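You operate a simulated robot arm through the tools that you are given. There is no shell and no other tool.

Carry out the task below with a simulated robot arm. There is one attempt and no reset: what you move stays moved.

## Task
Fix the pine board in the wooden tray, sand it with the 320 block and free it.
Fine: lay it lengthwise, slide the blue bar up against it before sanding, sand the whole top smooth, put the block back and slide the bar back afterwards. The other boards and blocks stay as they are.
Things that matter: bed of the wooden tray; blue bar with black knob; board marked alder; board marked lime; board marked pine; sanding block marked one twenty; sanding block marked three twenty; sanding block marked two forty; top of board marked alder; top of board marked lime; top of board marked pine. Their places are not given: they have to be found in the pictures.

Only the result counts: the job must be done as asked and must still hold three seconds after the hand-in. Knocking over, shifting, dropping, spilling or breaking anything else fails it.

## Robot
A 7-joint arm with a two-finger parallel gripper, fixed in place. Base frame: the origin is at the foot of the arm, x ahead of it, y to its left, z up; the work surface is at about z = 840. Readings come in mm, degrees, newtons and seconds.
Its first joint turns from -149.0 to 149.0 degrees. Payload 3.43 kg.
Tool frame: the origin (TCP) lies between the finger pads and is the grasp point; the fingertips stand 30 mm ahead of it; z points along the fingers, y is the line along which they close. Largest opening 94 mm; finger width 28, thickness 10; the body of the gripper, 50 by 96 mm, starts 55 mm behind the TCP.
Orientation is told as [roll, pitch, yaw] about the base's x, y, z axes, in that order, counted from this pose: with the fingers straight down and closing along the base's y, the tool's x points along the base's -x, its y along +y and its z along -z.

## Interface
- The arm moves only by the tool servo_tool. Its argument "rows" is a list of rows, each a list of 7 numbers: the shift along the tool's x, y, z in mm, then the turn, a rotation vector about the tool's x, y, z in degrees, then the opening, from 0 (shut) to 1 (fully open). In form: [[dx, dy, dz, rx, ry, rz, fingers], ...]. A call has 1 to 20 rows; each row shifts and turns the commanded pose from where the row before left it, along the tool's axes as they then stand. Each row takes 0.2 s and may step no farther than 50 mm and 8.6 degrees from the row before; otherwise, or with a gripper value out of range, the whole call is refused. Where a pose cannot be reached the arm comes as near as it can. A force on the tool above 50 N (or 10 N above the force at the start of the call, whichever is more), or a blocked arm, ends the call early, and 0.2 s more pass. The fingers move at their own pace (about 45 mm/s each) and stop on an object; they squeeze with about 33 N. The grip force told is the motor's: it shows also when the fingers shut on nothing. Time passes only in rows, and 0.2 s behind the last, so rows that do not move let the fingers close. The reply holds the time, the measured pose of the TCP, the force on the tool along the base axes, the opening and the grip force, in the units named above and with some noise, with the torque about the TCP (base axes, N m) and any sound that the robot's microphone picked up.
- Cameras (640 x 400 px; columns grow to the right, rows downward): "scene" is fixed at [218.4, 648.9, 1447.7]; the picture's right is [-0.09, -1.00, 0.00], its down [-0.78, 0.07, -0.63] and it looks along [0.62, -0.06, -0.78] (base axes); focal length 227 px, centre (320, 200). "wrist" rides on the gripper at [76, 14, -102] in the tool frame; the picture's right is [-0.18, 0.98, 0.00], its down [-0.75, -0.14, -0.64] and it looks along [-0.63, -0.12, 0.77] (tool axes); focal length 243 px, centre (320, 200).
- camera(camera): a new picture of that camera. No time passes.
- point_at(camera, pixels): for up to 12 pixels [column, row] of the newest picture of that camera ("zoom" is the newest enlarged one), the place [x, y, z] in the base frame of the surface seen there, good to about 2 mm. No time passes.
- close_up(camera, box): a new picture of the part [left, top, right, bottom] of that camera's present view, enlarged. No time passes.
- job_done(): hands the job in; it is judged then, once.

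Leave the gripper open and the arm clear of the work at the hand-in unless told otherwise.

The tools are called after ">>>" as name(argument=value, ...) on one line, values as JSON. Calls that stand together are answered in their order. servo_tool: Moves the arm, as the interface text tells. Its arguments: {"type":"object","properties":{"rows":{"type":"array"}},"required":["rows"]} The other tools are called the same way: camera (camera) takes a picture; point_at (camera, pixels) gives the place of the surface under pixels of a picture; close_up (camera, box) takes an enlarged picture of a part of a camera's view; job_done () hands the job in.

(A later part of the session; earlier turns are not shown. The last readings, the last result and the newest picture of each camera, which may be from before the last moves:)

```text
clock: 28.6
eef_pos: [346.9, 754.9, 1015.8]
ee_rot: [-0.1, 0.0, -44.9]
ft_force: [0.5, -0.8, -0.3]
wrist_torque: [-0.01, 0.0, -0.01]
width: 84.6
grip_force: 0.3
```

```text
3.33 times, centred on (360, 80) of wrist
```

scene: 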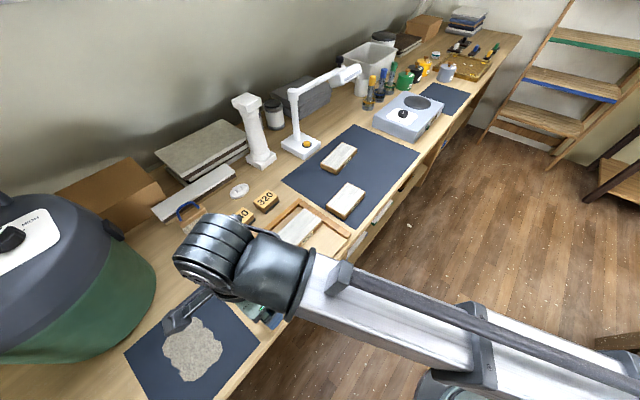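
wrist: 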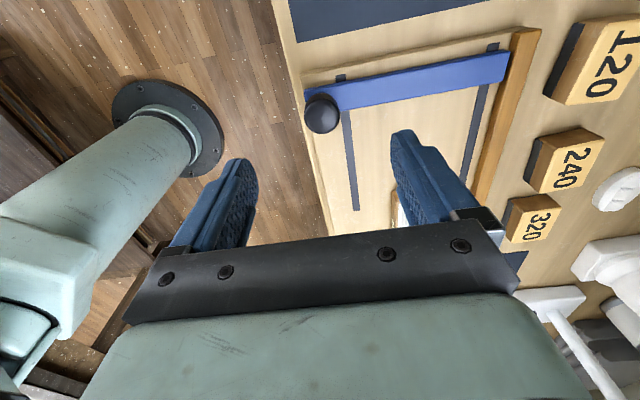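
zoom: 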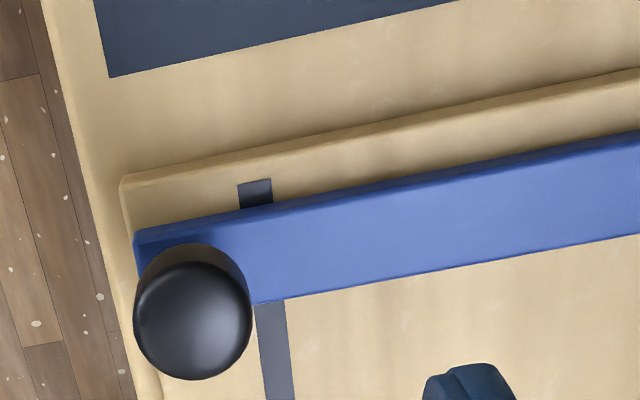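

The knob looks like an upright rounded cylinder. I sample its outline to find its axis.

>>> point_at(camera="zoom", pixels=[[195, 315], [150, 315], [240, 315], [195, 365], [195, 280], [195, 262], [160, 350], [230, 350], [195, 250], [230, 265], [420, 210], [420, 260]])

```text
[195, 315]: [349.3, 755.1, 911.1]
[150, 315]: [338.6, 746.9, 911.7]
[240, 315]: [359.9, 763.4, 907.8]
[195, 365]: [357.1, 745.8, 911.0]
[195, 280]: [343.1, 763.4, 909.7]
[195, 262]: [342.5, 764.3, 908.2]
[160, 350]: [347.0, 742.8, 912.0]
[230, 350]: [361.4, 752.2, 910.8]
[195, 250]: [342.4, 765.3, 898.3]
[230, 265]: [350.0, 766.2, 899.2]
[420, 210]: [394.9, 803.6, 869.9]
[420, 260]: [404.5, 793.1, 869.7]
```

Knob axis ≈ (350,753), top z≈911, Ø≈30. I descend to TCP z≈905 (tips 5 mm above the bar) and close on the knob.

>>> servo_tool(rows=[[-4, 1, 30, 0, 0, 0, 0.9], [0, 0, 30, 0, 0, 0, 0.9], [0, 0, 25, 0, 0, 0, 0.9], [0, 0, 15, 0, 0, 0, 0.9], [0, 0, 10, 0, 0, 0, 0.9], [0, 0, 0, 0, 0, 0, 0.9], [0, 0, 0, 0, 0, 0, 0], [0, 0, 0, 0, 0, 0, 0], [0, 0, 0, 0, 0, 0, 0], [0, 0, 0, 0, 0, 0, 0], [0, 0, 0, 0, 0, 0, 0], [0, 0, 0, 0, 0, 0, 0]])

>>> camera(camera="wrist")

```text
clock: 31.2
eef_pos: [350.4, 751.3, 903.0]
ee_rot: [0.1, 0.0, -44.9]
ft_force: [9.2, 8.7, 1.6]
wrist_torque: [-0.21, 0.2, -0.09]
width: 31.3
grip_force: 45.1
```

```text
taken
```

wrist: 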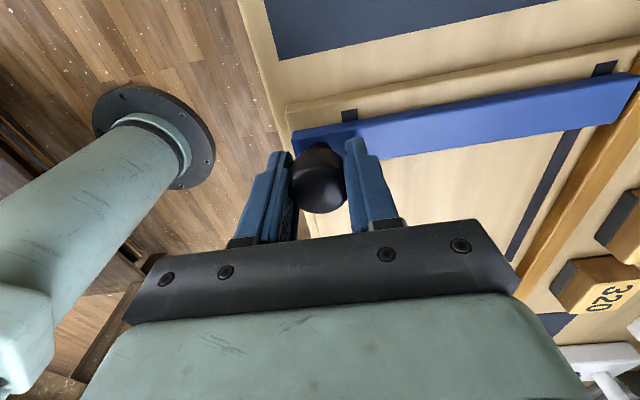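

Knob gripped at 31 mm; a sideways 13 N tells me I'm ~1 mm low in v. I shift +1 mm in v and begin sliding +u (tool -x) slowly.

>>> servo_tool(rows=[[0, 1, 0, 0, 0, 0, 0], [-2, 0, 0, 0, 0, 0, 0], [-4, 0, 0, 0, 0, 0, 0], [-6, 0, 0, 0, 0, 0, 0], [-6, 0, 0, 0, 0, 0, 0], [-2, 0, 0, 0, 0, 0, 0], [0, 0, 0, 0, 0, 0, 0]])

>>> camera(camera="wrist")

```text
clock: 32.8
eef_pos: [364.9, 738.3, 903.9]
ee_rot: [0.1, 0.0, -45.1]
ft_force: [8.7, 10.5, 21.8]
wrist_torque: [-0.11, 0.52, 0.11]
width: 31.5
grip_force: 45.4
```

```text
taken
```

wrist: 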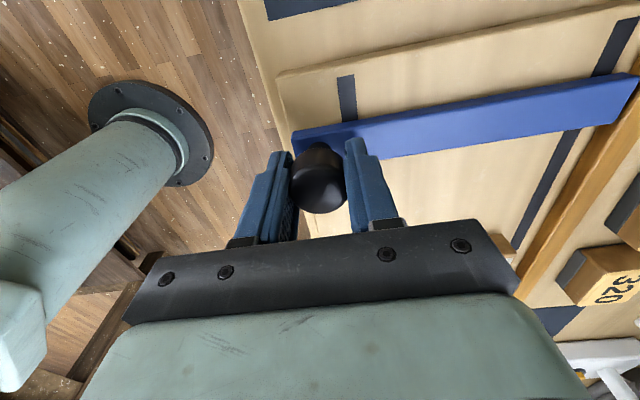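

The bar follows the knob (slots now show behind it). I relieve the z force with 1 mm up and 1 mm in v before continuing.

>>> servo_tool(rows=[[0, 1, -1, 0, 0, 0, 0], [0, 0, 0, 0, 0, 0, 0]])

```text
clock: 33.4
eef_pos: [365.9, 736.8, 902.7]
ee_rot: [-0.1, 0.0, -45.0]
ft_force: [2.9, 2.8, 5.5]
wrist_torque: [1.06, 0.05, -0.09]
width: 31.4
grip_force: 45.2
```

Forces are relieved. I slide about 100 mm further, which should stop ~8 mm short of the board.

>>> servo_tool(rows=[[-3, 0, 0, 0, 0, 0, 0], [-6, 0, 0, 0, 0, 0, 0], [-8, 0, 0, 0, 0, 0, 0], [-8, 0, 0, 0, 0, 0, 0], [-8, 0, 0, 0, 0, 0, 0], [-8, 0, 0, 0, 0, 0, 0], [-8, 0, 0, 0, 0, 0, 0], [-8, 0, 0, 0, 0, 0, 0], [-8, 0, 0, 0, 0, 0, 0], [-8, 0, 0, 0, 0, 0, 0], [-8, 0, 0, 0, 0, 0, 0], [-8, 0, 0, 0, 0, 0, 0], [-5, 0, 0, 0, 0, 0, 0], [-3, 0, 0, 0, 0, 0, 0], [0, 0, 0, 0, 0, 0, 0]])

>>> camera(camera="wrist")

>>> close_up(camera="scene", box=[210, 190, 370, 330])

```text
clock: 36.6
eef_pos: [434.2, 670.3, 903.9]
ee_rot: [0.0, 0.0, -45.0]
ft_force: [-9.0, -7.9, -24.0]
wrist_torque: [0.12, -0.13, 0.13]
width: 31.9
grip_force: 45.2
```

```text
taken
```

wrist: 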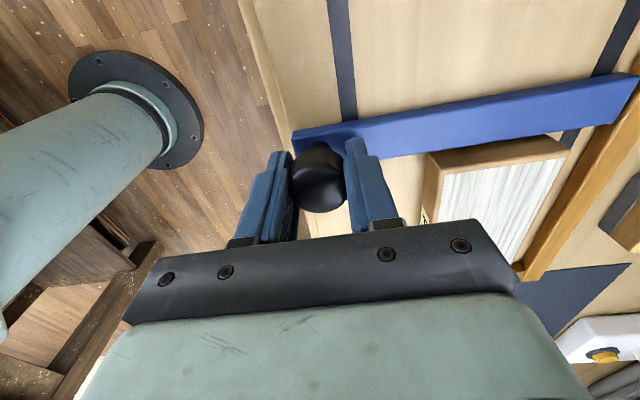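

```text
2.86 times, centred on (290, 260) of scene
```

zoom: 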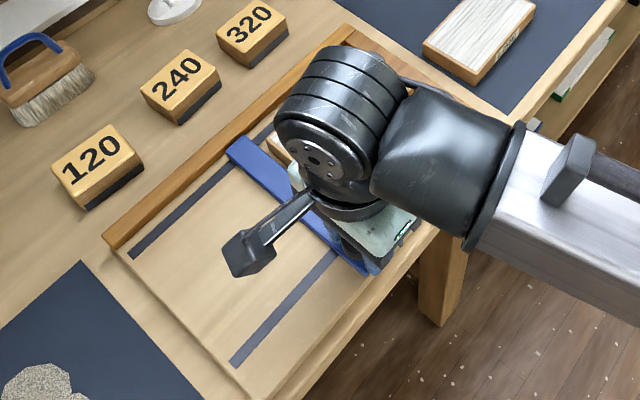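

The bar is ~12 mm short of the board. I relieve the z force (1 mm down) and creep on.

>>> servo_tool(rows=[[0, -0.7, 1, 0, 0, 0, 0], [-2, 0, 0, 0, 0, 0, 0], [-2, 0, 0, 0, 0, 0, 0], [-2, 0, 0, 0, 0, 0, 0], [-2, 0, 0, 0, 0, 0, 0], [0, 0, 0, 0, 0, 0, 0]])

>>> close_up(camera="wrist", box=[340, 60, 640, 250])

```text
clock: 38.0
eef_pos: [439.9, 663.2, 903.1]
ee_rot: [0.0, 0.0, -44.9]
ft_force: [-3.8, 0.5, 6.4]
wrist_torque: [-0.53, 0.06, 0.0]
width: 31.6
grip_force: 45.7
```

```text
2.11 times, centred on (490, 155) of wrist
```

zoom: 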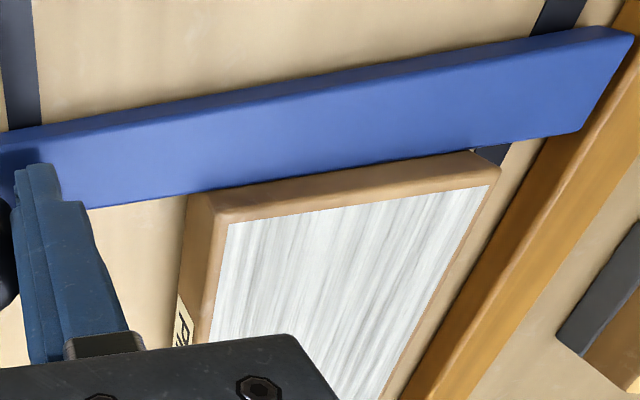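

The bar is almost touching. I creep 1.5 mm per step and watch for the u-force to build.

>>> servo_tool(rows=[[-1.5, 0, 0, 0, 0, 0, 0], [-1.5, 0, 0, 0, 0, 0, 0], [-1.5, 0, 0, 0, 0, 0, 0], [0, 0, 0, 0, 0, 0, 0]])

>>> close_up(camera="wrist", box=[340, 60, 640, 250])

```text
clock: 39.0
eef_pos: [439.9, 663.0, 902.9]
ee_rot: [-0.1, 0.4, -44.9]
ft_force: [-25.9, 35.1, 1.7]
wrist_torque: [-0.82, -0.36, -0.13]
width: 31.7
grip_force: 44.8
```

```text
2.11 times, centred on (490, 155) of wrist
```

zoom: 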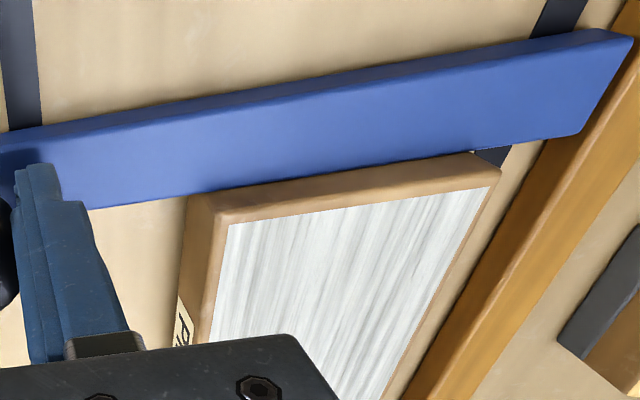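

Blocked with ~43 N along -u: the bar is pressing on the board (and presumably the board on the fence). I unload to near zero force before looking.

>>> servo_tool(rows=[[1.5, 0, 0, 0, 0, 0, 0], [1.5, 0, 0, 0, 0, 0, 0], [0, 0, 0, 0, 0, 0, 0]])

>>> camera(camera="scene")

>>> close_up(camera="scene", box=[260, 200, 360, 270])

```text
clock: 39.8
eef_pos: [440.5, 663.9, 903.4]
ee_rot: [0.0, 0.3, -45.1]
ft_force: [-5.4, 25.4, 5.9]
wrist_torque: [0.73, 1.16, -0.29]
width: 32.0
grip_force: 45.1
```

```text
taken
```

scene: 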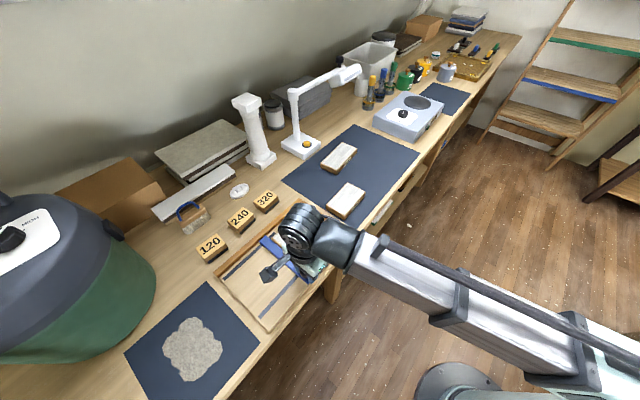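

```text
5.71 times, centred on (310, 235) of scene
```

zoom: 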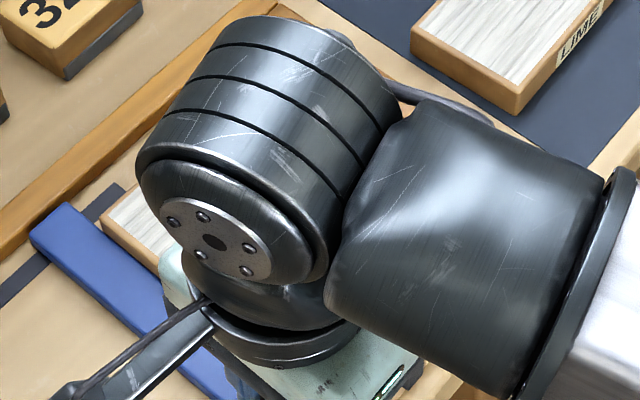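

Force is halved; another 1.5 mm back should zero it. Then I open the fingers and rise straight up.

>>> servo_tool(rows=[[1.2, 0.7, 0, 0, 0, 0, 0], [0, 0, 0, 0, 0, 0, 0], [0, 0, 0, 0, 0, 0, 0.6], [0, 0, 0, 0, 0, 0, 0.6], [0, 0, 0, 0, 0, 0, 0.6], [0, 0, 0, 0, 0, 0, 0.6], [0, 0, -10, 0, 0, 0, 0.6], [0, 0, -30, 0, 0, 0, 0.6], [0, 0, -40, 0, 0, 0, 0.6], [0, 0, -30, 0, 0, 0, 0.6], [0, 0, 0, 0, 0, 0, 0.6]])

>>> camera(camera="wrist")

>>> close_up(camera="scene", box=[210, 190, 370, 330])

```text
clock: 42.2
eef_pos: [441.3, 664.1, 1011.8]
ee_rot: [0.0, 0.0, -44.9]
ft_force: [0.7, -0.6, 0.1]
wrist_torque: [0.0, -0.01, -0.03]
width: 56.2
grip_force: 0.0
```

```text
taken
```

wrist: 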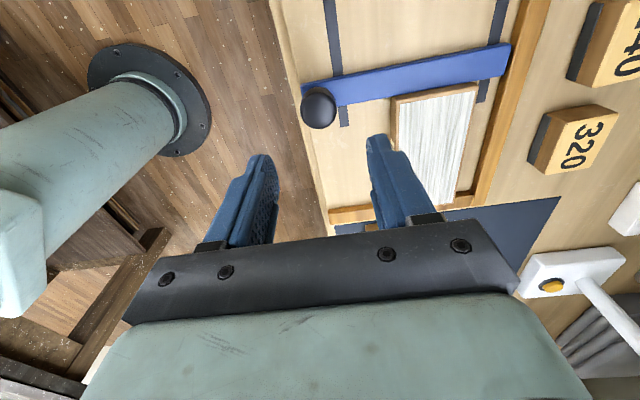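

```text
2.86 times, centred on (290, 260) of scene
```

zoom: 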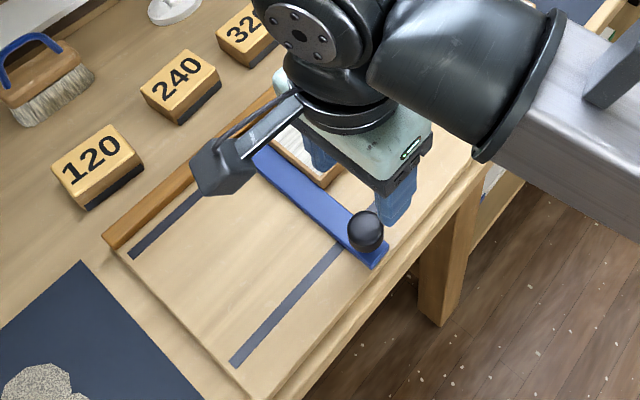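

Now I look closely at the contact between bar and board, and board and fence.

>>> close_up(camera="wrist", box=[370, 60, 520, 240])

>>> point_at(camera="wrist", pixels=[[394, 100], [474, 86], [458, 190], [462, 194], [420, 85], [400, 96], [476, 80], [345, 102], [460, 205]])

```text
2.22 times, centred on (445, 150) of wrist
```

zoom: 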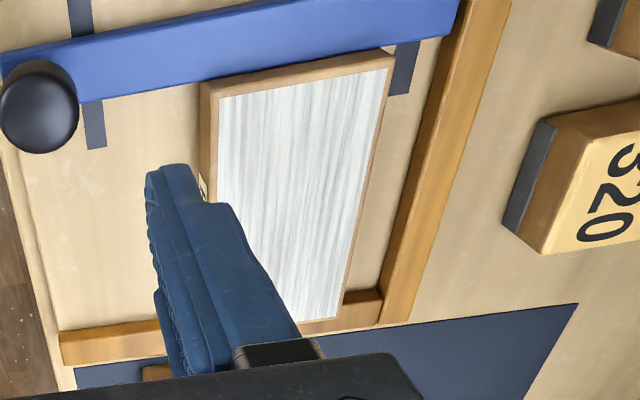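

```text
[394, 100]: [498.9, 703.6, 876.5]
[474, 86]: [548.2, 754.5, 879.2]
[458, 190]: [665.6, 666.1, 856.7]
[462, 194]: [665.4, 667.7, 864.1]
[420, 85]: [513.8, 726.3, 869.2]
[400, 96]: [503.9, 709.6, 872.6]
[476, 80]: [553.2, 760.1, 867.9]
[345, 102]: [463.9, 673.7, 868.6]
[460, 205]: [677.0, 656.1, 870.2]
```

The board edge sits directly at the bar; I'll verify the fence contact once the arm is out of the way. Now moving over the 320 block at (701,783) to test the reach (closing across its 45 mm width).

>>> servo_tool(rows=[[-10, 27, 0, 0, 0, 0, 1], [-14, 38, 0, 0, 0, 0, 1], [-15, 40, 0, 0, 0, 0, 1], [-15, 40, 0, 0, 0, 0, 1], [-15, 40, 0, 0, 0, 0, 1], [-14, 38, 0, 0, 0, 0, 1], [-11, 30, 0, 0, 0, 0, 1], [-5.7, 15, 0, 0, 0, 0, 1], [0, 0, 0, 0, 0, 0, 1]])

>>> camera(camera="wrist")

>>> close_up(camera="scene", box=[210, 190, 370, 330])

```text
clock: 44.2
eef_pos: [699.5, 784.4, 1013.8]
ee_rot: [-0.1, 0.1, -45.0]
ft_force: [0.6, 0.7, 0.4]
wrist_torque: [-0.02, 0.02, 0.02]
width: 94.3
grip_force: 0.1
```

```text
taken
```

wrist: 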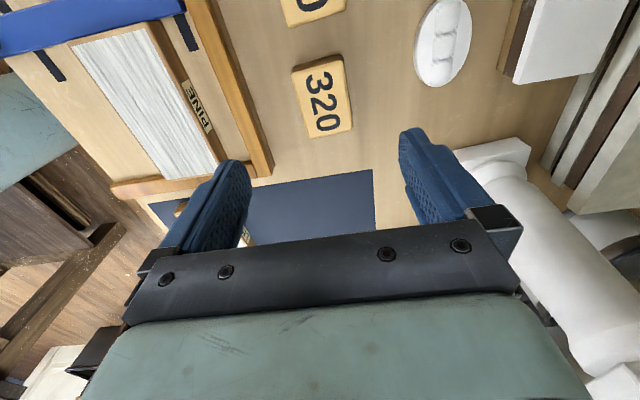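

```text
2.86 times, centred on (290, 260) of scene
```

zoom: 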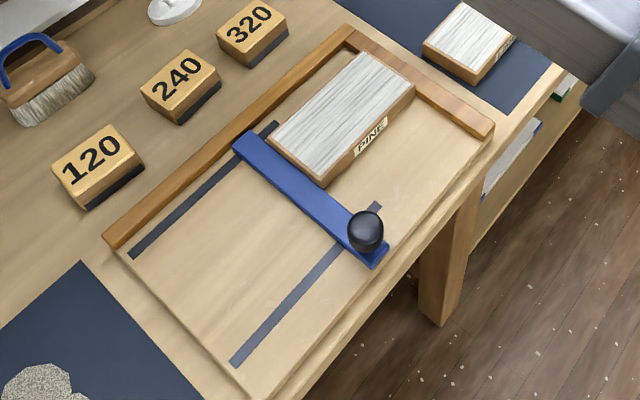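

Reach is fine here at z=1014. I enlarge the tray to verify bar–board and board–fence contact.

>>> close_up(camera="scene", box=[280, 195, 344, 235])

>>> close_up(camera="scene", box=[265, 220, 329, 260])

>>> close_up(camera="wrist", box=[0, 0, 280, 200])

```text
10.00 times, centred on (312, 215) of scene
```

zoom: 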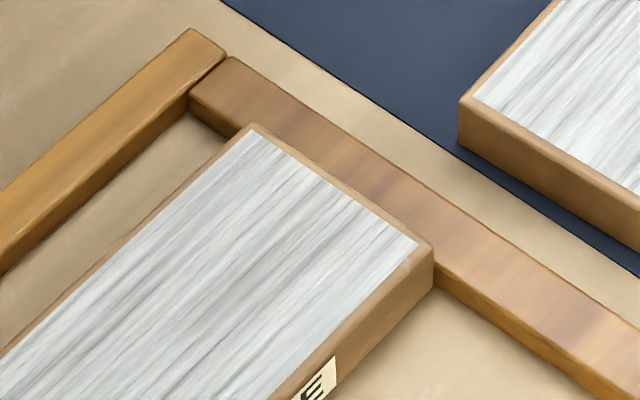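

```text
10.00 times, centred on (297, 240) of scene
```

zoom: 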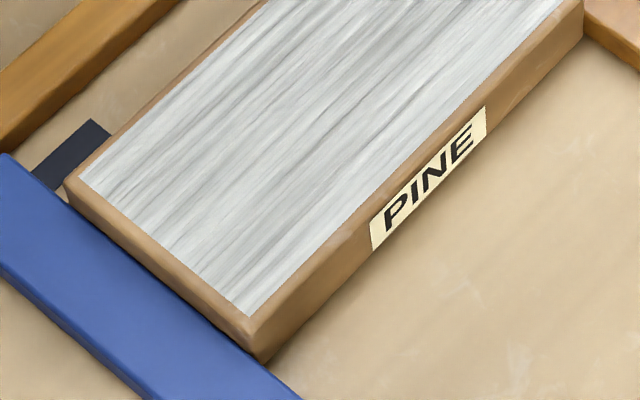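

```text
2.00 times, centred on (140, 100) of wrist
```

zoom: 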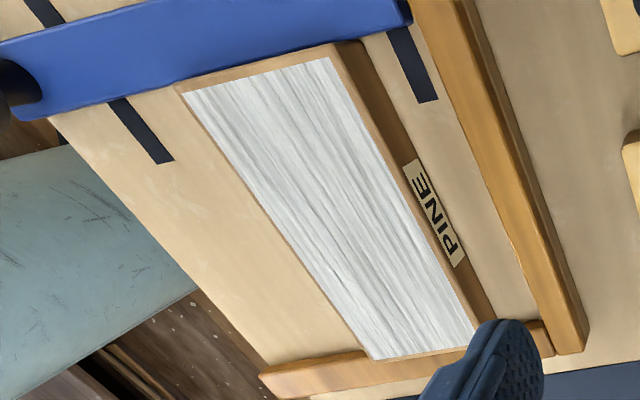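

The board is snug between the end fence and the bar. Now I measure the 320 block in the wrist view.

>>> close_up(camera="wrist", box=[260, 0, 400, 150])

>>> point_at(camera="wrist", pixels=[[293, 69], [343, 57], [352, 128], [308, 137], [322, 97], [270, 90], [385, 90]])

```text
2.67 times, centred on (330, 75) of wrist
```

zoom: 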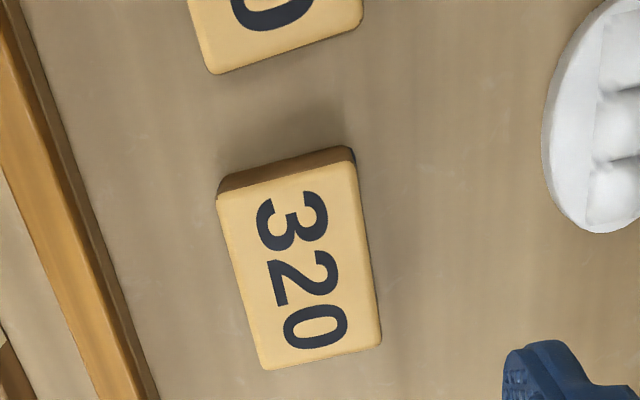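

```text
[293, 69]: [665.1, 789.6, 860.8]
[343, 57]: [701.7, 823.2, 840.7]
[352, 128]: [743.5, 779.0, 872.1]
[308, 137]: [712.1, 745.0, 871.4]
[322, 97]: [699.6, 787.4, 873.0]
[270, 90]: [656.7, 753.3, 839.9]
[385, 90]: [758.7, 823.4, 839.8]
```

Refining with the block's top corners in this zoom.

>>> point_at(camera="zoom", pixels=[[222, 200], [346, 164], [376, 338], [268, 364], [300, 270], [245, 283], [364, 250], [285, 180], [322, 352], [230, 192], [345, 152]])

```text
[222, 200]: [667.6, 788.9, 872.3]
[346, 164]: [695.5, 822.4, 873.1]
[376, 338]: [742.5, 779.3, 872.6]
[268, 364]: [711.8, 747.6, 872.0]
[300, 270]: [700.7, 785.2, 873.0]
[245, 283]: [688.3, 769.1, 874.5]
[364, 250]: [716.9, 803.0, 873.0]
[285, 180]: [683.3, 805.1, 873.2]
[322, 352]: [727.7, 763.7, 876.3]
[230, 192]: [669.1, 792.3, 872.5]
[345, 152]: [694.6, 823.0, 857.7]
```

Block centre ≈ (703,784), angle ≈ -43°. I rotate 2°, shift slightly and descend in stages, checking whether the arm really reaches.

>>> servo_tool(rows=[[-2.7, 2.2, 25, 0, 0, -2, 1], [0, 0, 30, 0, 0, 0, 1], [0, 0, 25, 0, 0, 0, 1], [0, 0, 15, 0, 0, 0, 1], [0, 0, 0, 0, 0, 0, 1]])

>>> camera(camera="wrist")

```text
clock: 45.4
eef_pos: [703.0, 782.5, 916.9]
ee_rot: [0.0, 0.0, -43.0]
ft_force: [0.5, -0.4, -0.5]
wrist_torque: [0.03, -0.01, 0.02]
width: 93.9
grip_force: 0.0
```

```text
taken
```

wrist: 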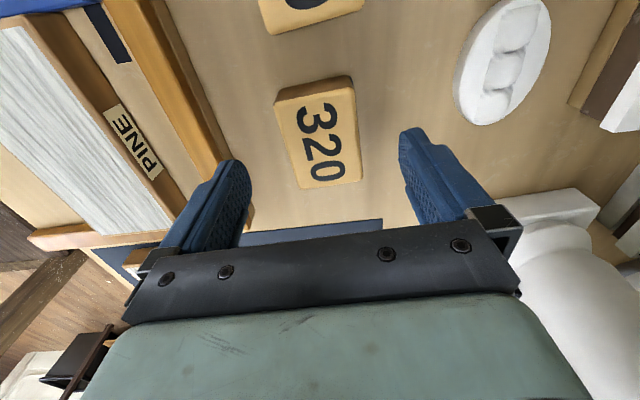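

Well centred and reachable. Descending 38 mm more and closing.

>>> servo_tool(rows=[[0, 0, 15, 0, 0, 0, 0.9], [0, 0, 13, 0, 0, 0, 0.8], [0, 0, 7, 0, 0, 0, 0.8], [0, 0, 3, 0, 0, 0, 0.8], [0, 0, 0, 0, 0, 0, 0.8]])

>>> camera(camera="wrist")

```text
clock: 46.6
eef_pos: [702.2, 783.0, 878.5]
ee_rot: [-0.1, 0.0, -43.1]
ft_force: [0.2, 0.9, 0.3]
wrist_torque: [-0.05, 0.01, 0.01]
width: 75.1
grip_force: 0.0
```

```text
taken
```

wrist: 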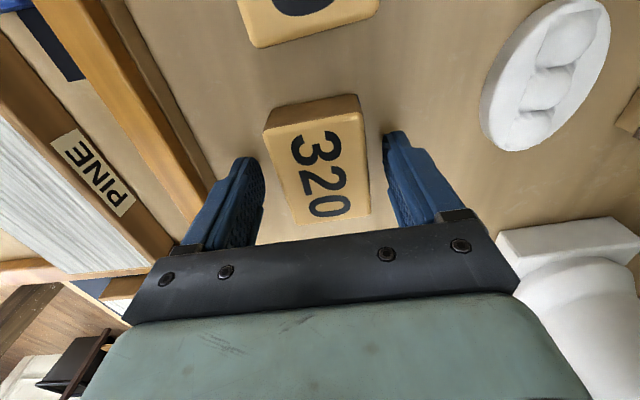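

The block stands between the fingers. Closing.

>>> servo_tool(rows=[[0, 0, 0, 0, 0, 0, 0], [0, 0, 0, 0, 0, 0, 0], [0, 0, 0, 0, 0, 0, 0], [0, 0, 0, 0, 0, 0, 0], [0, 0, 0, 0, 0, 0, 0]])

>>> camera(camera="wrist")

```text
clock: 47.8
eef_pos: [702.8, 782.6, 879.0]
ee_rot: [0.0, 0.0, -43.0]
ft_force: [-0.6, 0.2, -0.3]
wrist_torque: [-0.01, 0.0, -0.03]
width: 49.1
grip_force: 32.8
```

```text
taken
```

wrist: 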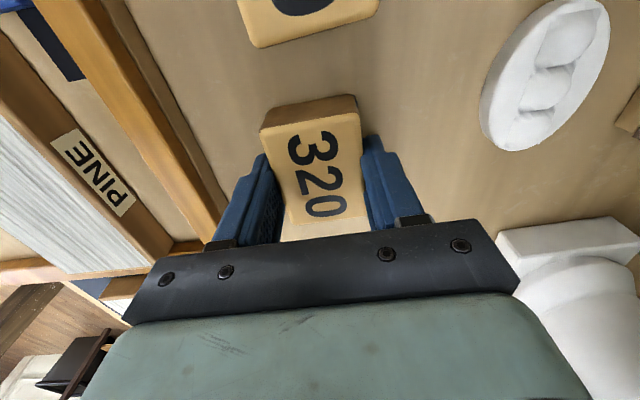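

Gripped at 49 mm, 33 N. Lifting gently.

>>> servo_tool(rows=[[0, 0, -1, 0, 0, 0, 0], [0, 0, -2, 0, 0, 0, 0], [0, 0, -2, 0, 0, 0, 0], [0, 0, -3, 0, 0, 0, 0], [0, 0, -4, 0, 0, 0, 0], [0, 0, -5, 0, 0, 0, 0], [0, 0, -6, 0, 0, 0, 0], [0, 0, -7, 0, 0, 0, 0], [0, 0, -7, 0, 0, 0, 0], [0, 0, -7, 0, 0, 0, 0], [0, 0, -7, 0, 0, 0, 0], [0, 0, -6, 0, 0, 0, 0], [0, 0, -4, 0, 0, 0, 0], [0, 0, -2, 0, 0, 0, 0], [0, 0, 0, 0, 0, 0, 0]])

>>> camera(camera="wrist")

>>> close_up(camera="scene", box=[200, 140, 360, 260])

```text
clock: 51.0
eef_pos: [702.5, 781.7, 943.7]
ee_rot: [0.0, -0.1, -43.0]
ft_force: [-0.5, -0.3, -0.8]
wrist_torque: [0.02, 0.01, -0.02]
width: 48.9
grip_force: 33.0
```

```text
taken
```

wrist: 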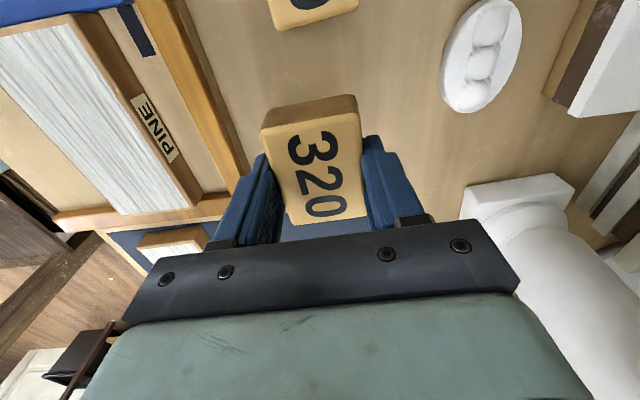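

```text
3.33 times, centred on (280, 200) of scene
```

zoom: 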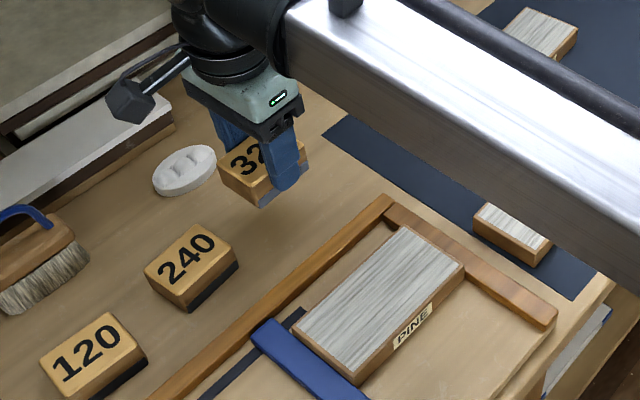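

The 320 block is held. I check its tilt and centre relative to the TCP.

>>> point_at(camera="wrist", pixels=[[266, 137], [358, 116], [363, 208], [293, 220], [285, 130], [350, 195], [300, 200]])

```text
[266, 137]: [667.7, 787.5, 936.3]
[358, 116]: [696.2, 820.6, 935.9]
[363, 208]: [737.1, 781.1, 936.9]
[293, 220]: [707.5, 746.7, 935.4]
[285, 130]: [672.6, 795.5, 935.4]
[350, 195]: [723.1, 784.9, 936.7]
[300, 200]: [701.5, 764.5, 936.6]
```

Level and centred (block bottom ≈ 39.5 mm below TCP). I turn back 2° to align with the tray and carry it over the fence-side/end-fence corner of the board.

>>> servo_tool(rows=[[0, 0, 0, 0, 0, 2, 0], [0, -5, 0, 0, 0, 0, 0], [-3, -12, 0, 0, 0, 0, 0], [-4, -20, 0, 0, 0, 0, 0], [-4, -24, 0, 0, 0, 0, 0], [-4, -24, 0, 0, 0, 0, 0], [-3, -24, 0, 0, 0, 0, 0], [-3, -20, 0, 0, 0, 0, 0], [-2, -13, 0, 0, 0, 0, 0], [-1, -6, 0, 0, 0, 0, 0], [0, 0, 0, 0, 0, 0, 0]])

>>> camera(camera="wrist")

>>> close_up(camera="scene", box=[250, 180, 362, 260])

```text
clock: 53.4
eef_pos: [616.6, 661.2, 941.9]
ee_rot: [0.0, 0.1, -44.9]
ft_force: [0.5, 0.2, -1.1]
wrist_torque: [-0.01, 0.01, -0.02]
width: 49.3
grip_force: 32.9
```

```text
taken
```

wrist: 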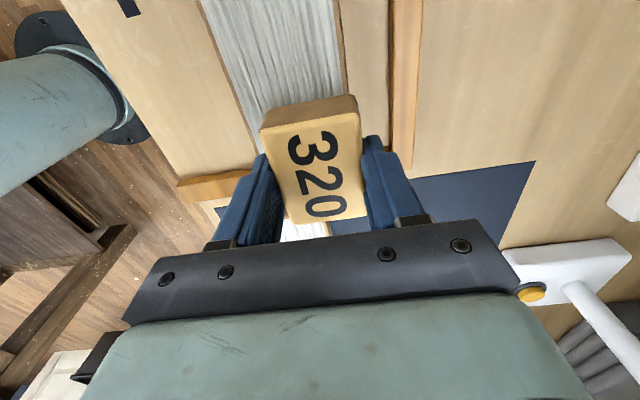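

```text
5.00 times, centred on (306, 220) of scene
```

zoom: 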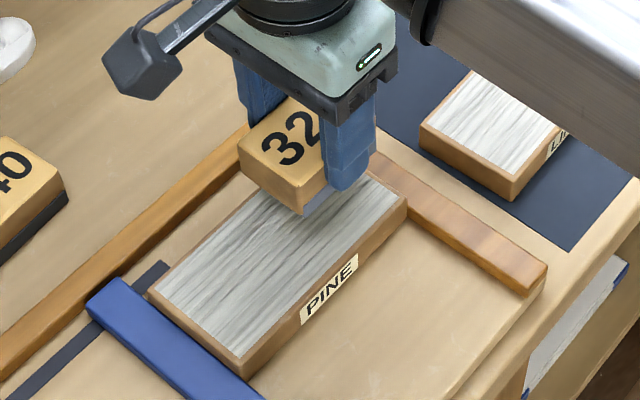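

Positioned at u≈-32, v≈903. I lower: 20 mm and then fine steps until contact.

>>> servo_tool(rows=[[0, 0, 5, 0, 0, 0, 0], [0, 0, 8, 0, 0, 0, 0], [0, 0, 5, 0, 0, 0, 0], [0, 0, 2, 0, 0, 0, 0], [0, 0, 1, 0, 0, 0, 0], [0, 0, 0, 0, 0, 0, 0]])

```text
clock: 54.8
eef_pos: [614.5, 660.1, 922.0]
ee_rot: [0.0, -0.1, -45.0]
ft_force: [0.6, -0.2, -0.5]
wrist_torque: [0.01, 0.0, 0.0]
width: 49.2
grip_force: 33.0
```

>>> servo_tool(rows=[[0, 0, 1, 0, 0, 0, 0], [0, 0, 1, 0, 0, 0, 0], [0, 0, 0.5, 0, 0, 0, 0], [0, 0, 0, 0, 0, 0, 0]])

```text
clock: 55.8
eef_pos: [614.2, 660.7, 918.9]
ee_rot: [0.1, 0.0, -45.0]
ft_force: [-0.5, 2.8, 13.7]
wrist_torque: [0.03, 0.03, -0.01]
width: 48.9
grip_force: 33.0
```

Contact, 13.7 N. I start the first stroke toward the bar (tool +x), 10 mm per row.

>>> servo_tool(rows=[[4, 0, 0, 0, 0, 0, 0], [8, 0, 0, 0, 0, 0, 0], [10, 0, 0, 0, 0, 0, 0], [10, 0, 0, 0, 0, 0, 0], [8, 0, 0, 0, 0, 0, 0], [0, 0, 0, 0, 0, 0, 0]])

>>> camera(camera="wrist")

>>> close_up(camera="scene", box=[250, 180, 362, 260])

```text
clock: 57.2
eef_pos: [586.7, 689.4, 920.5]
ee_rot: [0.0, 0.0, -45.0]
ft_force: [2.3, -2.0, 9.3]
wrist_torque: [-0.12, -0.11, -0.04]
width: 48.8
grip_force: 33.6
```

```text
taken
```

wrist: 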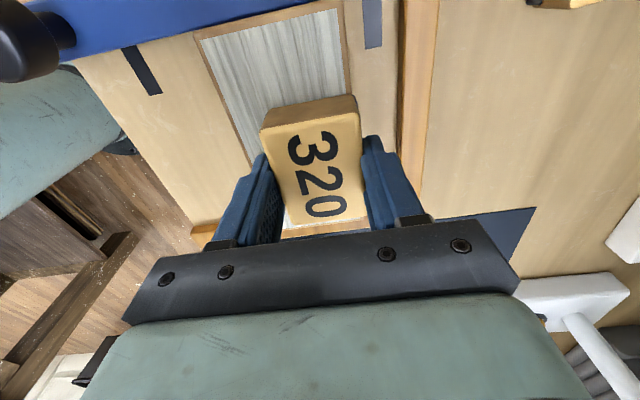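

```text
5.00 times, centred on (306, 220) of scene
```

zoom: 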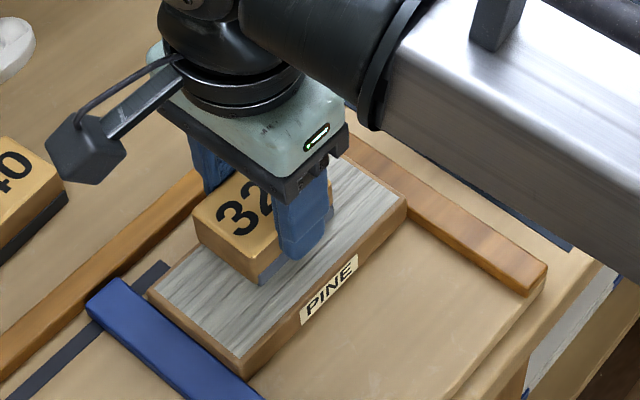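

Stroke is smooth at ~9 N. I continue to the bar end and make two full back-and-forth passes in this lane, pressing 0.3 mm more.

>>> servo_tool(rows=[[8, 0, 0.3, 0, 0, 0, 0], [12, 0, 0, 0, 0, 0, 0], [12, 0, 0, 0, 0, 0, 0], [8, 0, 0, 0, 0, 0, 0], [3, 0, 0, 0, 0, 0, 0], [-8, 0, 0, 0, 0, 0, 0], [-12, 0, 0, 0, 0, 0, 0], [-14, 0, 0, 0, 0, 0, 0], [-14, 0, 0, 0, 0, 0, 0], [-14, 0, 0, 0, 0, 0, 0], [-12, 0, 0, 0, 0, 0, 0], [-8, 0, 0, 0, 0, 0, 0], [-4, 0, 0, 0, 0, 0, 0], [0, 0, 0, 0, 0, 0, 0]])

>>> camera(camera="wrist")

>>> close_up(camera="scene", box=[250, 180, 362, 260])

```text
clock: 60.2
eef_pos: [617.2, 659.0, 918.9]
ee_rot: [-0.1, 0.0, -45.0]
ft_force: [-7.2, 5.5, 22.6]
wrist_torque: [0.22, 0.32, -0.02]
width: 49.2
grip_force: 33.6
```

```text
taken
```

wrist: 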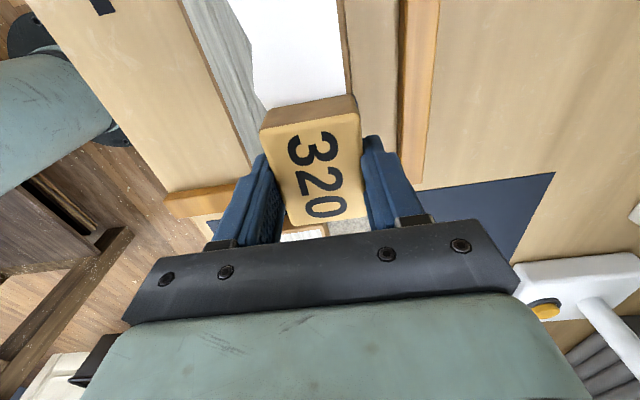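

```text
5.00 times, centred on (306, 220) of scene
```

zoom: 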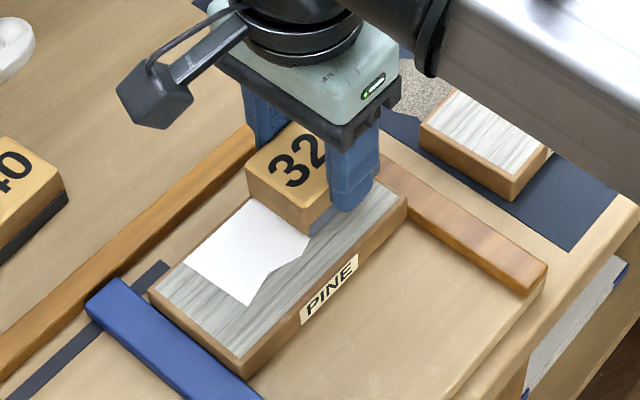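

Sanded area turns plain white — clear feedback. I repeat passes in this lane so the ends are done too.

>>> servo_tool(rows=[[8, 0, 0, 0, 0, 0, 0], [12, 0, 0, 0, 0, 0, 0], [14, 0, 0, 0, 0, 0, 0], [14, 0, 0, 0, 0, 0, 0], [14, 0, 0, 0, 0, 0, 0], [12, 0, 0, 0, 0, 0, 0], [8, 0, 0, 0, 0, 0, 0], [5, 0, 0, 0, 0, 0, 0], [-8, 0, 0, 0, 0, 0, 0], [-8, 0, 0, 0, 0, 0, 0], [8, 0, 0, 0, 0, 0, 0], [8, 0, 0, 0, 0, 0, 0], [-8, 0, 0, 0, 0, 0, 0], [-8, 0, 0, 0, 0, 0, 0], [0, 0, 0, 0, 0, 0, 0]])

>>> camera(camera="wrist")

>>> close_up(camera="scene", box=[250, 180, 362, 260])

```text
clock: 63.4
eef_pos: [565.9, 708.2, 919.7]
ee_rot: [-0.1, 0.0, -45.0]
ft_force: [-0.5, -0.5, 0.5]
wrist_torque: [-0.01, -0.01, 0.02]
width: 48.6
grip_force: 33.1
```

```text
taken
```

wrist: 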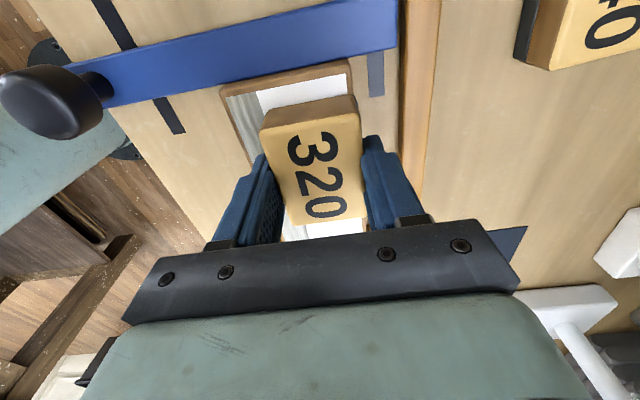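

```text
5.00 times, centred on (306, 220) of scene
```

zoom: 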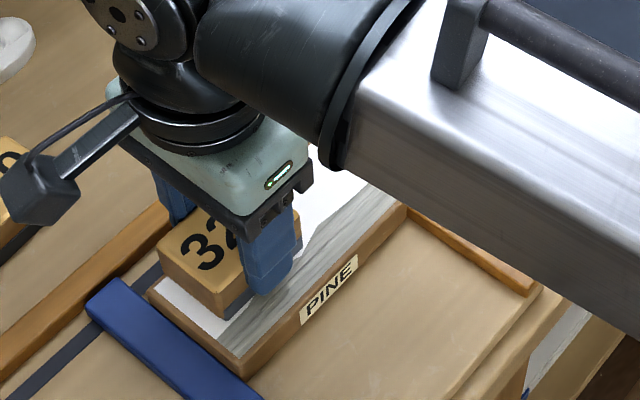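

The bar end of this lane is now white. Contact was lost here (0.5 N), so I press 1 mm down, shift the lane by -13 mm in v and stroke, compensating height along the way.

>>> servo_tool(rows=[[0, -6, 0.6, 0, 0, 0, 0], [0, -7, 0.5, 0, 0, 0, 0], [8, 0, 0, 0, 0, 0, 0], [8, 0, 0.1, 0, 0, 0, 0], [-8, 0, 0, 0, 0, 0, 0], [-8, 0, 0, 0, 0, 0, 0], [8, 0, 0, 0, 0, 0, 0], [8, 0, 0, 0, 0, 0, 0], [0, 0, 0, 0, 0, 0, 0]])

>>> camera(camera="wrist")

```text
clock: 65.4
eef_pos: [547.5, 710.1, 918.7]
ee_rot: [0.1, -0.1, -45.1]
ft_force: [7.8, -8.0, 27.8]
wrist_torque: [-0.29, -0.24, 0.04]
width: 48.8
grip_force: 32.8
```

```text
taken
```

wrist: 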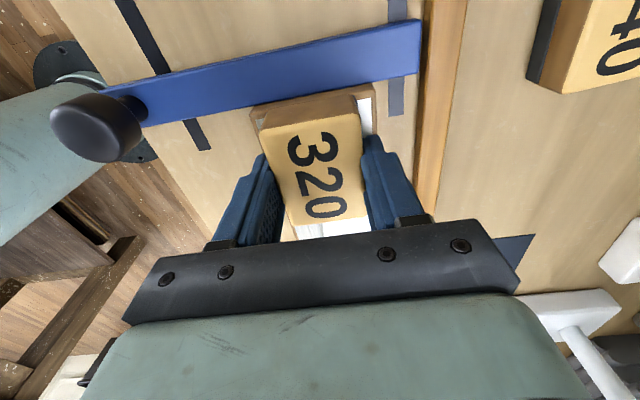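

Now 28 N, good. Full stroke back to the fence end along this middle lane, easing up slightly as I go, then return.

>>> servo_tool(rows=[[-8, 0, -0.1, 0, 0, 0, 0], [-12, 0, -0.1, 0, 0, 0, 0], [-14, 0, -0.2, 0, 0, 0, 0], [-14, 0, -0.2, 0, 0, 0, 0], [-14, 0, -0.2, 0, 0, 0, 0], [-12, 0, -0.1, 0, 0, 0, 0], [-8, 0, 0, 0, 0, 0, 0], [-4, 0, 0, 0, 0, 0, 0], [0, 0, 0, 0, 0, 0, 0]])

>>> close_up(camera="scene", box=[250, 180, 362, 260])

```text
clock: 67.4
eef_pos: [606.8, 649.1, 918.9]
ee_rot: [0.0, -0.1, -45.0]
ft_force: [-5.4, 5.2, 18.9]
wrist_torque: [0.26, 0.27, -0.01]
width: 49.0
grip_force: 33.4
```

```text
5.00 times, centred on (306, 220) of scene
```

zoom: 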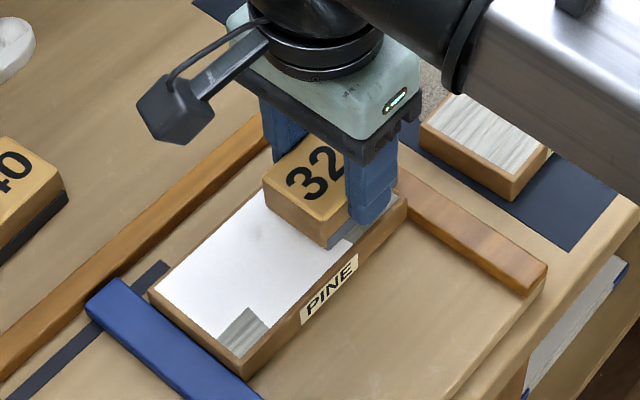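

Most is white; the label-side corners remain. I shift -11 mm in v and do passes there.

>>> servo_tool(rows=[[0, -5, 0, 0, 0, 0, 0], [0, -6, 0, 0, 0, 0, 0], [-4, 0, 0, 0, 0, 0, 0], [8, 0, 0, 0, 0, 0, 0], [8, 0, 0.1, 0, 0, 0, 0], [-8, 0, 0, 0, 0, 0, 0], [-8, 0, 0, 0, 0, 0, 0], [8, 0, 0, 0, 0, 0, 0], [12, 0, 0.1, 0, 0, 0, 0], [14, 0, 0.1, 0, 0, 0, 0], [14, 0, 0.1, 0, 0, 0, 0], [14, 0, 0.1, 0, 0, 0, 0], [12, 0, 0.1, 0, 0, 0, 0], [10, 0, 0.1, 0, 0, 0, 0], [5, 0, 0.1, 0, 0, 0, 0], [0, 0, 0, 0, 0, 0, 0]])

>>> close_up(camera="scene", box=[250, 180, 362, 260])

>>> camera(camera="wrist")

```text
clock: 70.8
eef_pos: [539.8, 702.1, 919.2]
ee_rot: [0.1, 0.1, -45.1]
ft_force: [6.1, -4.7, 18.2]
wrist_torque: [-0.23, -0.18, -0.03]
width: 49.0
grip_force: 32.8
```

```text
5.00 times, centred on (306, 220) of scene
```

zoom: 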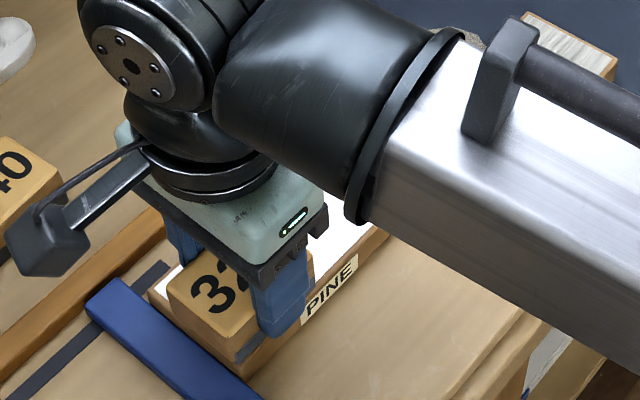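

```text
taken
```

wrist: 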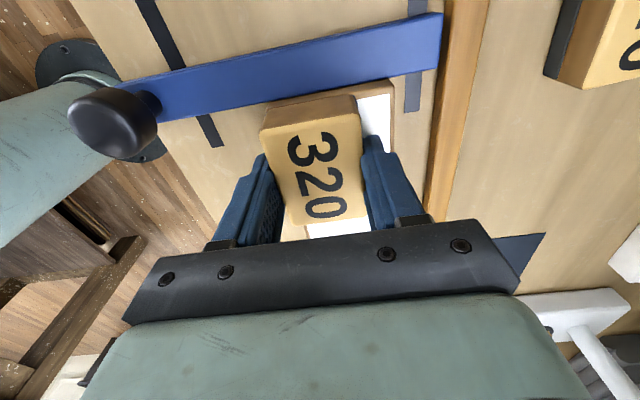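

I jiggle at the bar end, then stroke back to the fence end in this lane and jiggle there too.

>>> servo_tool(rows=[[3, 0, 0, 0, 0, 0, 0], [-8, 0, 0, 0, 0, 0, 0], [-8, 0, 0, 0, 0, 0, 0], [8, 0, 0, 0, 0, 0, 0], [8, 0, 0, 0, 0, 0, 0], [-11, 0, 0, 0, 0, 0, 0], [-12, 0, -0.1, 0, 0, 0, 0], [-14, 0, -0.2, 0, 0, 0, 0], [-14, 0, -0.2, 0, 0, 0, 0], [-14, 0, -0.2, 0, 0, 0, 0], [-12, 0, -0.1, 0, 0, 0, 0], [-8, 0, 0, 0, 0, 0, 0], [-6, 0, 0, 0, 0, 0, 0], [8, 0, 0, 0, 0, 0, 0], [8, 0, 0, 0, 0, 0, 0], [-8, 0, 0, 0, 0, 0, 0], [-8, 0, 0, 0, 0, 0, 0], [0, 0, 0, 0, 0, 0, 0]])

>>> close_up(camera="scene", box=[250, 180, 362, 260])

```text
clock: 74.6
eef_pos: [601.8, 640.9, 918.3]
ee_rot: [0.0, 0.0, -45.0]
ft_force: [-4.7, 5.9, 15.8]
wrist_torque: [0.23, 0.18, -0.01]
width: 48.9
grip_force: 33.6
```

```text
5.00 times, centred on (306, 220) of scene
```

zoom: 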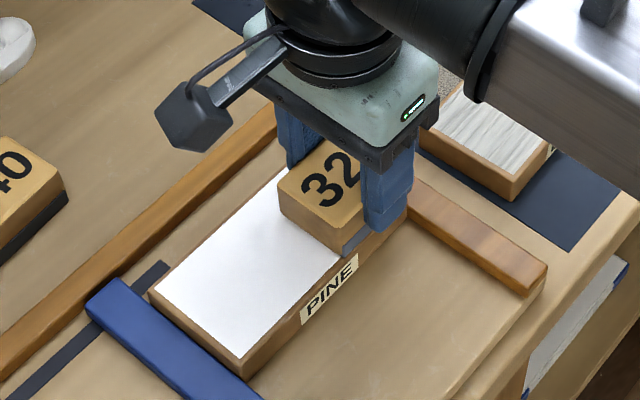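

All visible area is white. I also redo the fence end of the other lane (shift +25 mm in v with jiggles), then lift 30 mm and inspect.

>>> servo_tool(rows=[[0, 8, 0, 0, 0, 0, 0], [0, 9, 0, 0, 0, 0, 0], [0, 8, 0, 0, 0, 0, 0], [8, 0, 0, 0, 0, 0, 0], [8, 0, 0, 0, 0, 0, 0], [-8, 0, 0, 0, 0, 0, 0], [-8, 0, 0, 0, 0, 0, 0], [8, 0, 0, 0, 0, 0, 0], [0, 0, 0, 0, 0, 0, 0], [0, 0, -2, 0, 0, 0, 0], [0, 0, -4, 0, 0, 0, 0], [0, 0, -6, 0, 0, 0, 0], [0, 0, -7, 0, 0, 0, 0], [0, 0, -7, 0, 0, 0, 0], [0, 0, -4, 0, 0, 0, 0], [0, 0, 0, 0, 0, 0, 0]])

>>> close_up(camera="scene", box=[250, 180, 362, 260])

>>> camera(camera="wrist")

```text
clock: 78.0
eef_pos: [613.2, 663.6, 949.4]
ee_rot: [0.0, 0.0, -45.0]
ft_force: [-0.5, 0.0, -0.7]
wrist_torque: [0.03, -0.02, 0.02]
width: 49.2
grip_force: 33.0
```

```text
5.00 times, centred on (306, 220) of scene
```

zoom: 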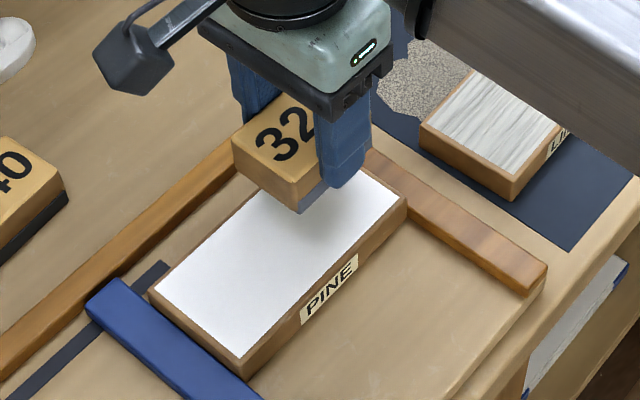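

```text
taken
```

wrist: 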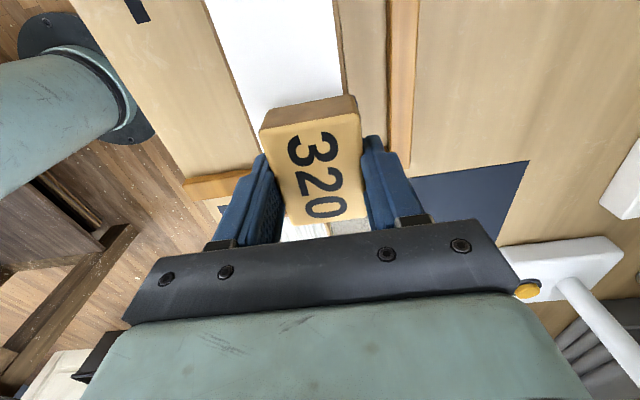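

A grey speckled patch has appeared on the mat behind the tray near scene (328,196). I look at the full scene.

>>> camera(camera="scene")

>>> close_up(camera="scene", box=[290, 120, 430, 220])

>>> close_up(camera="scene", box=[100, 260, 280, 400])

```text
taken
```

scene: 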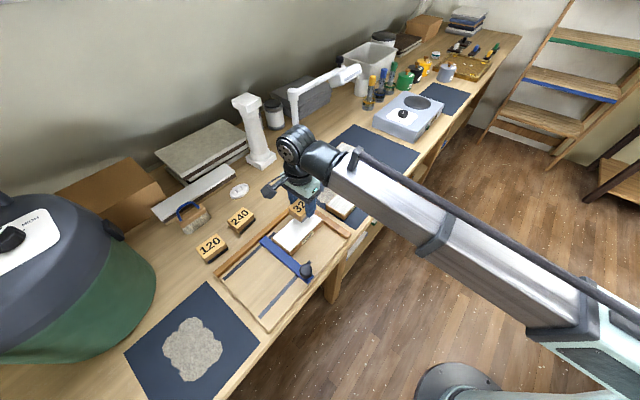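

```text
4.00 times, centred on (360, 170) of scene
```

zoom: 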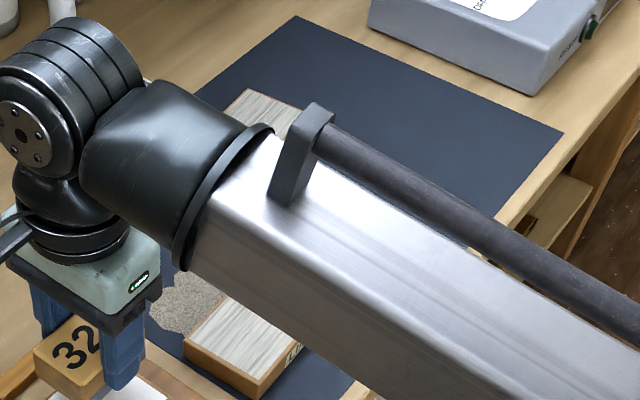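

```text
2.86 times, centred on (190, 330) of scene
```

zoom: 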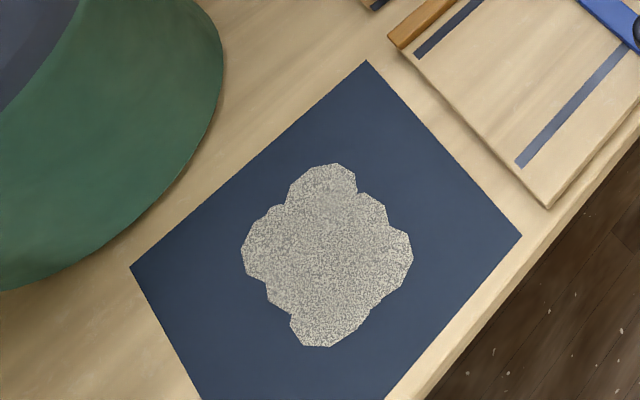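

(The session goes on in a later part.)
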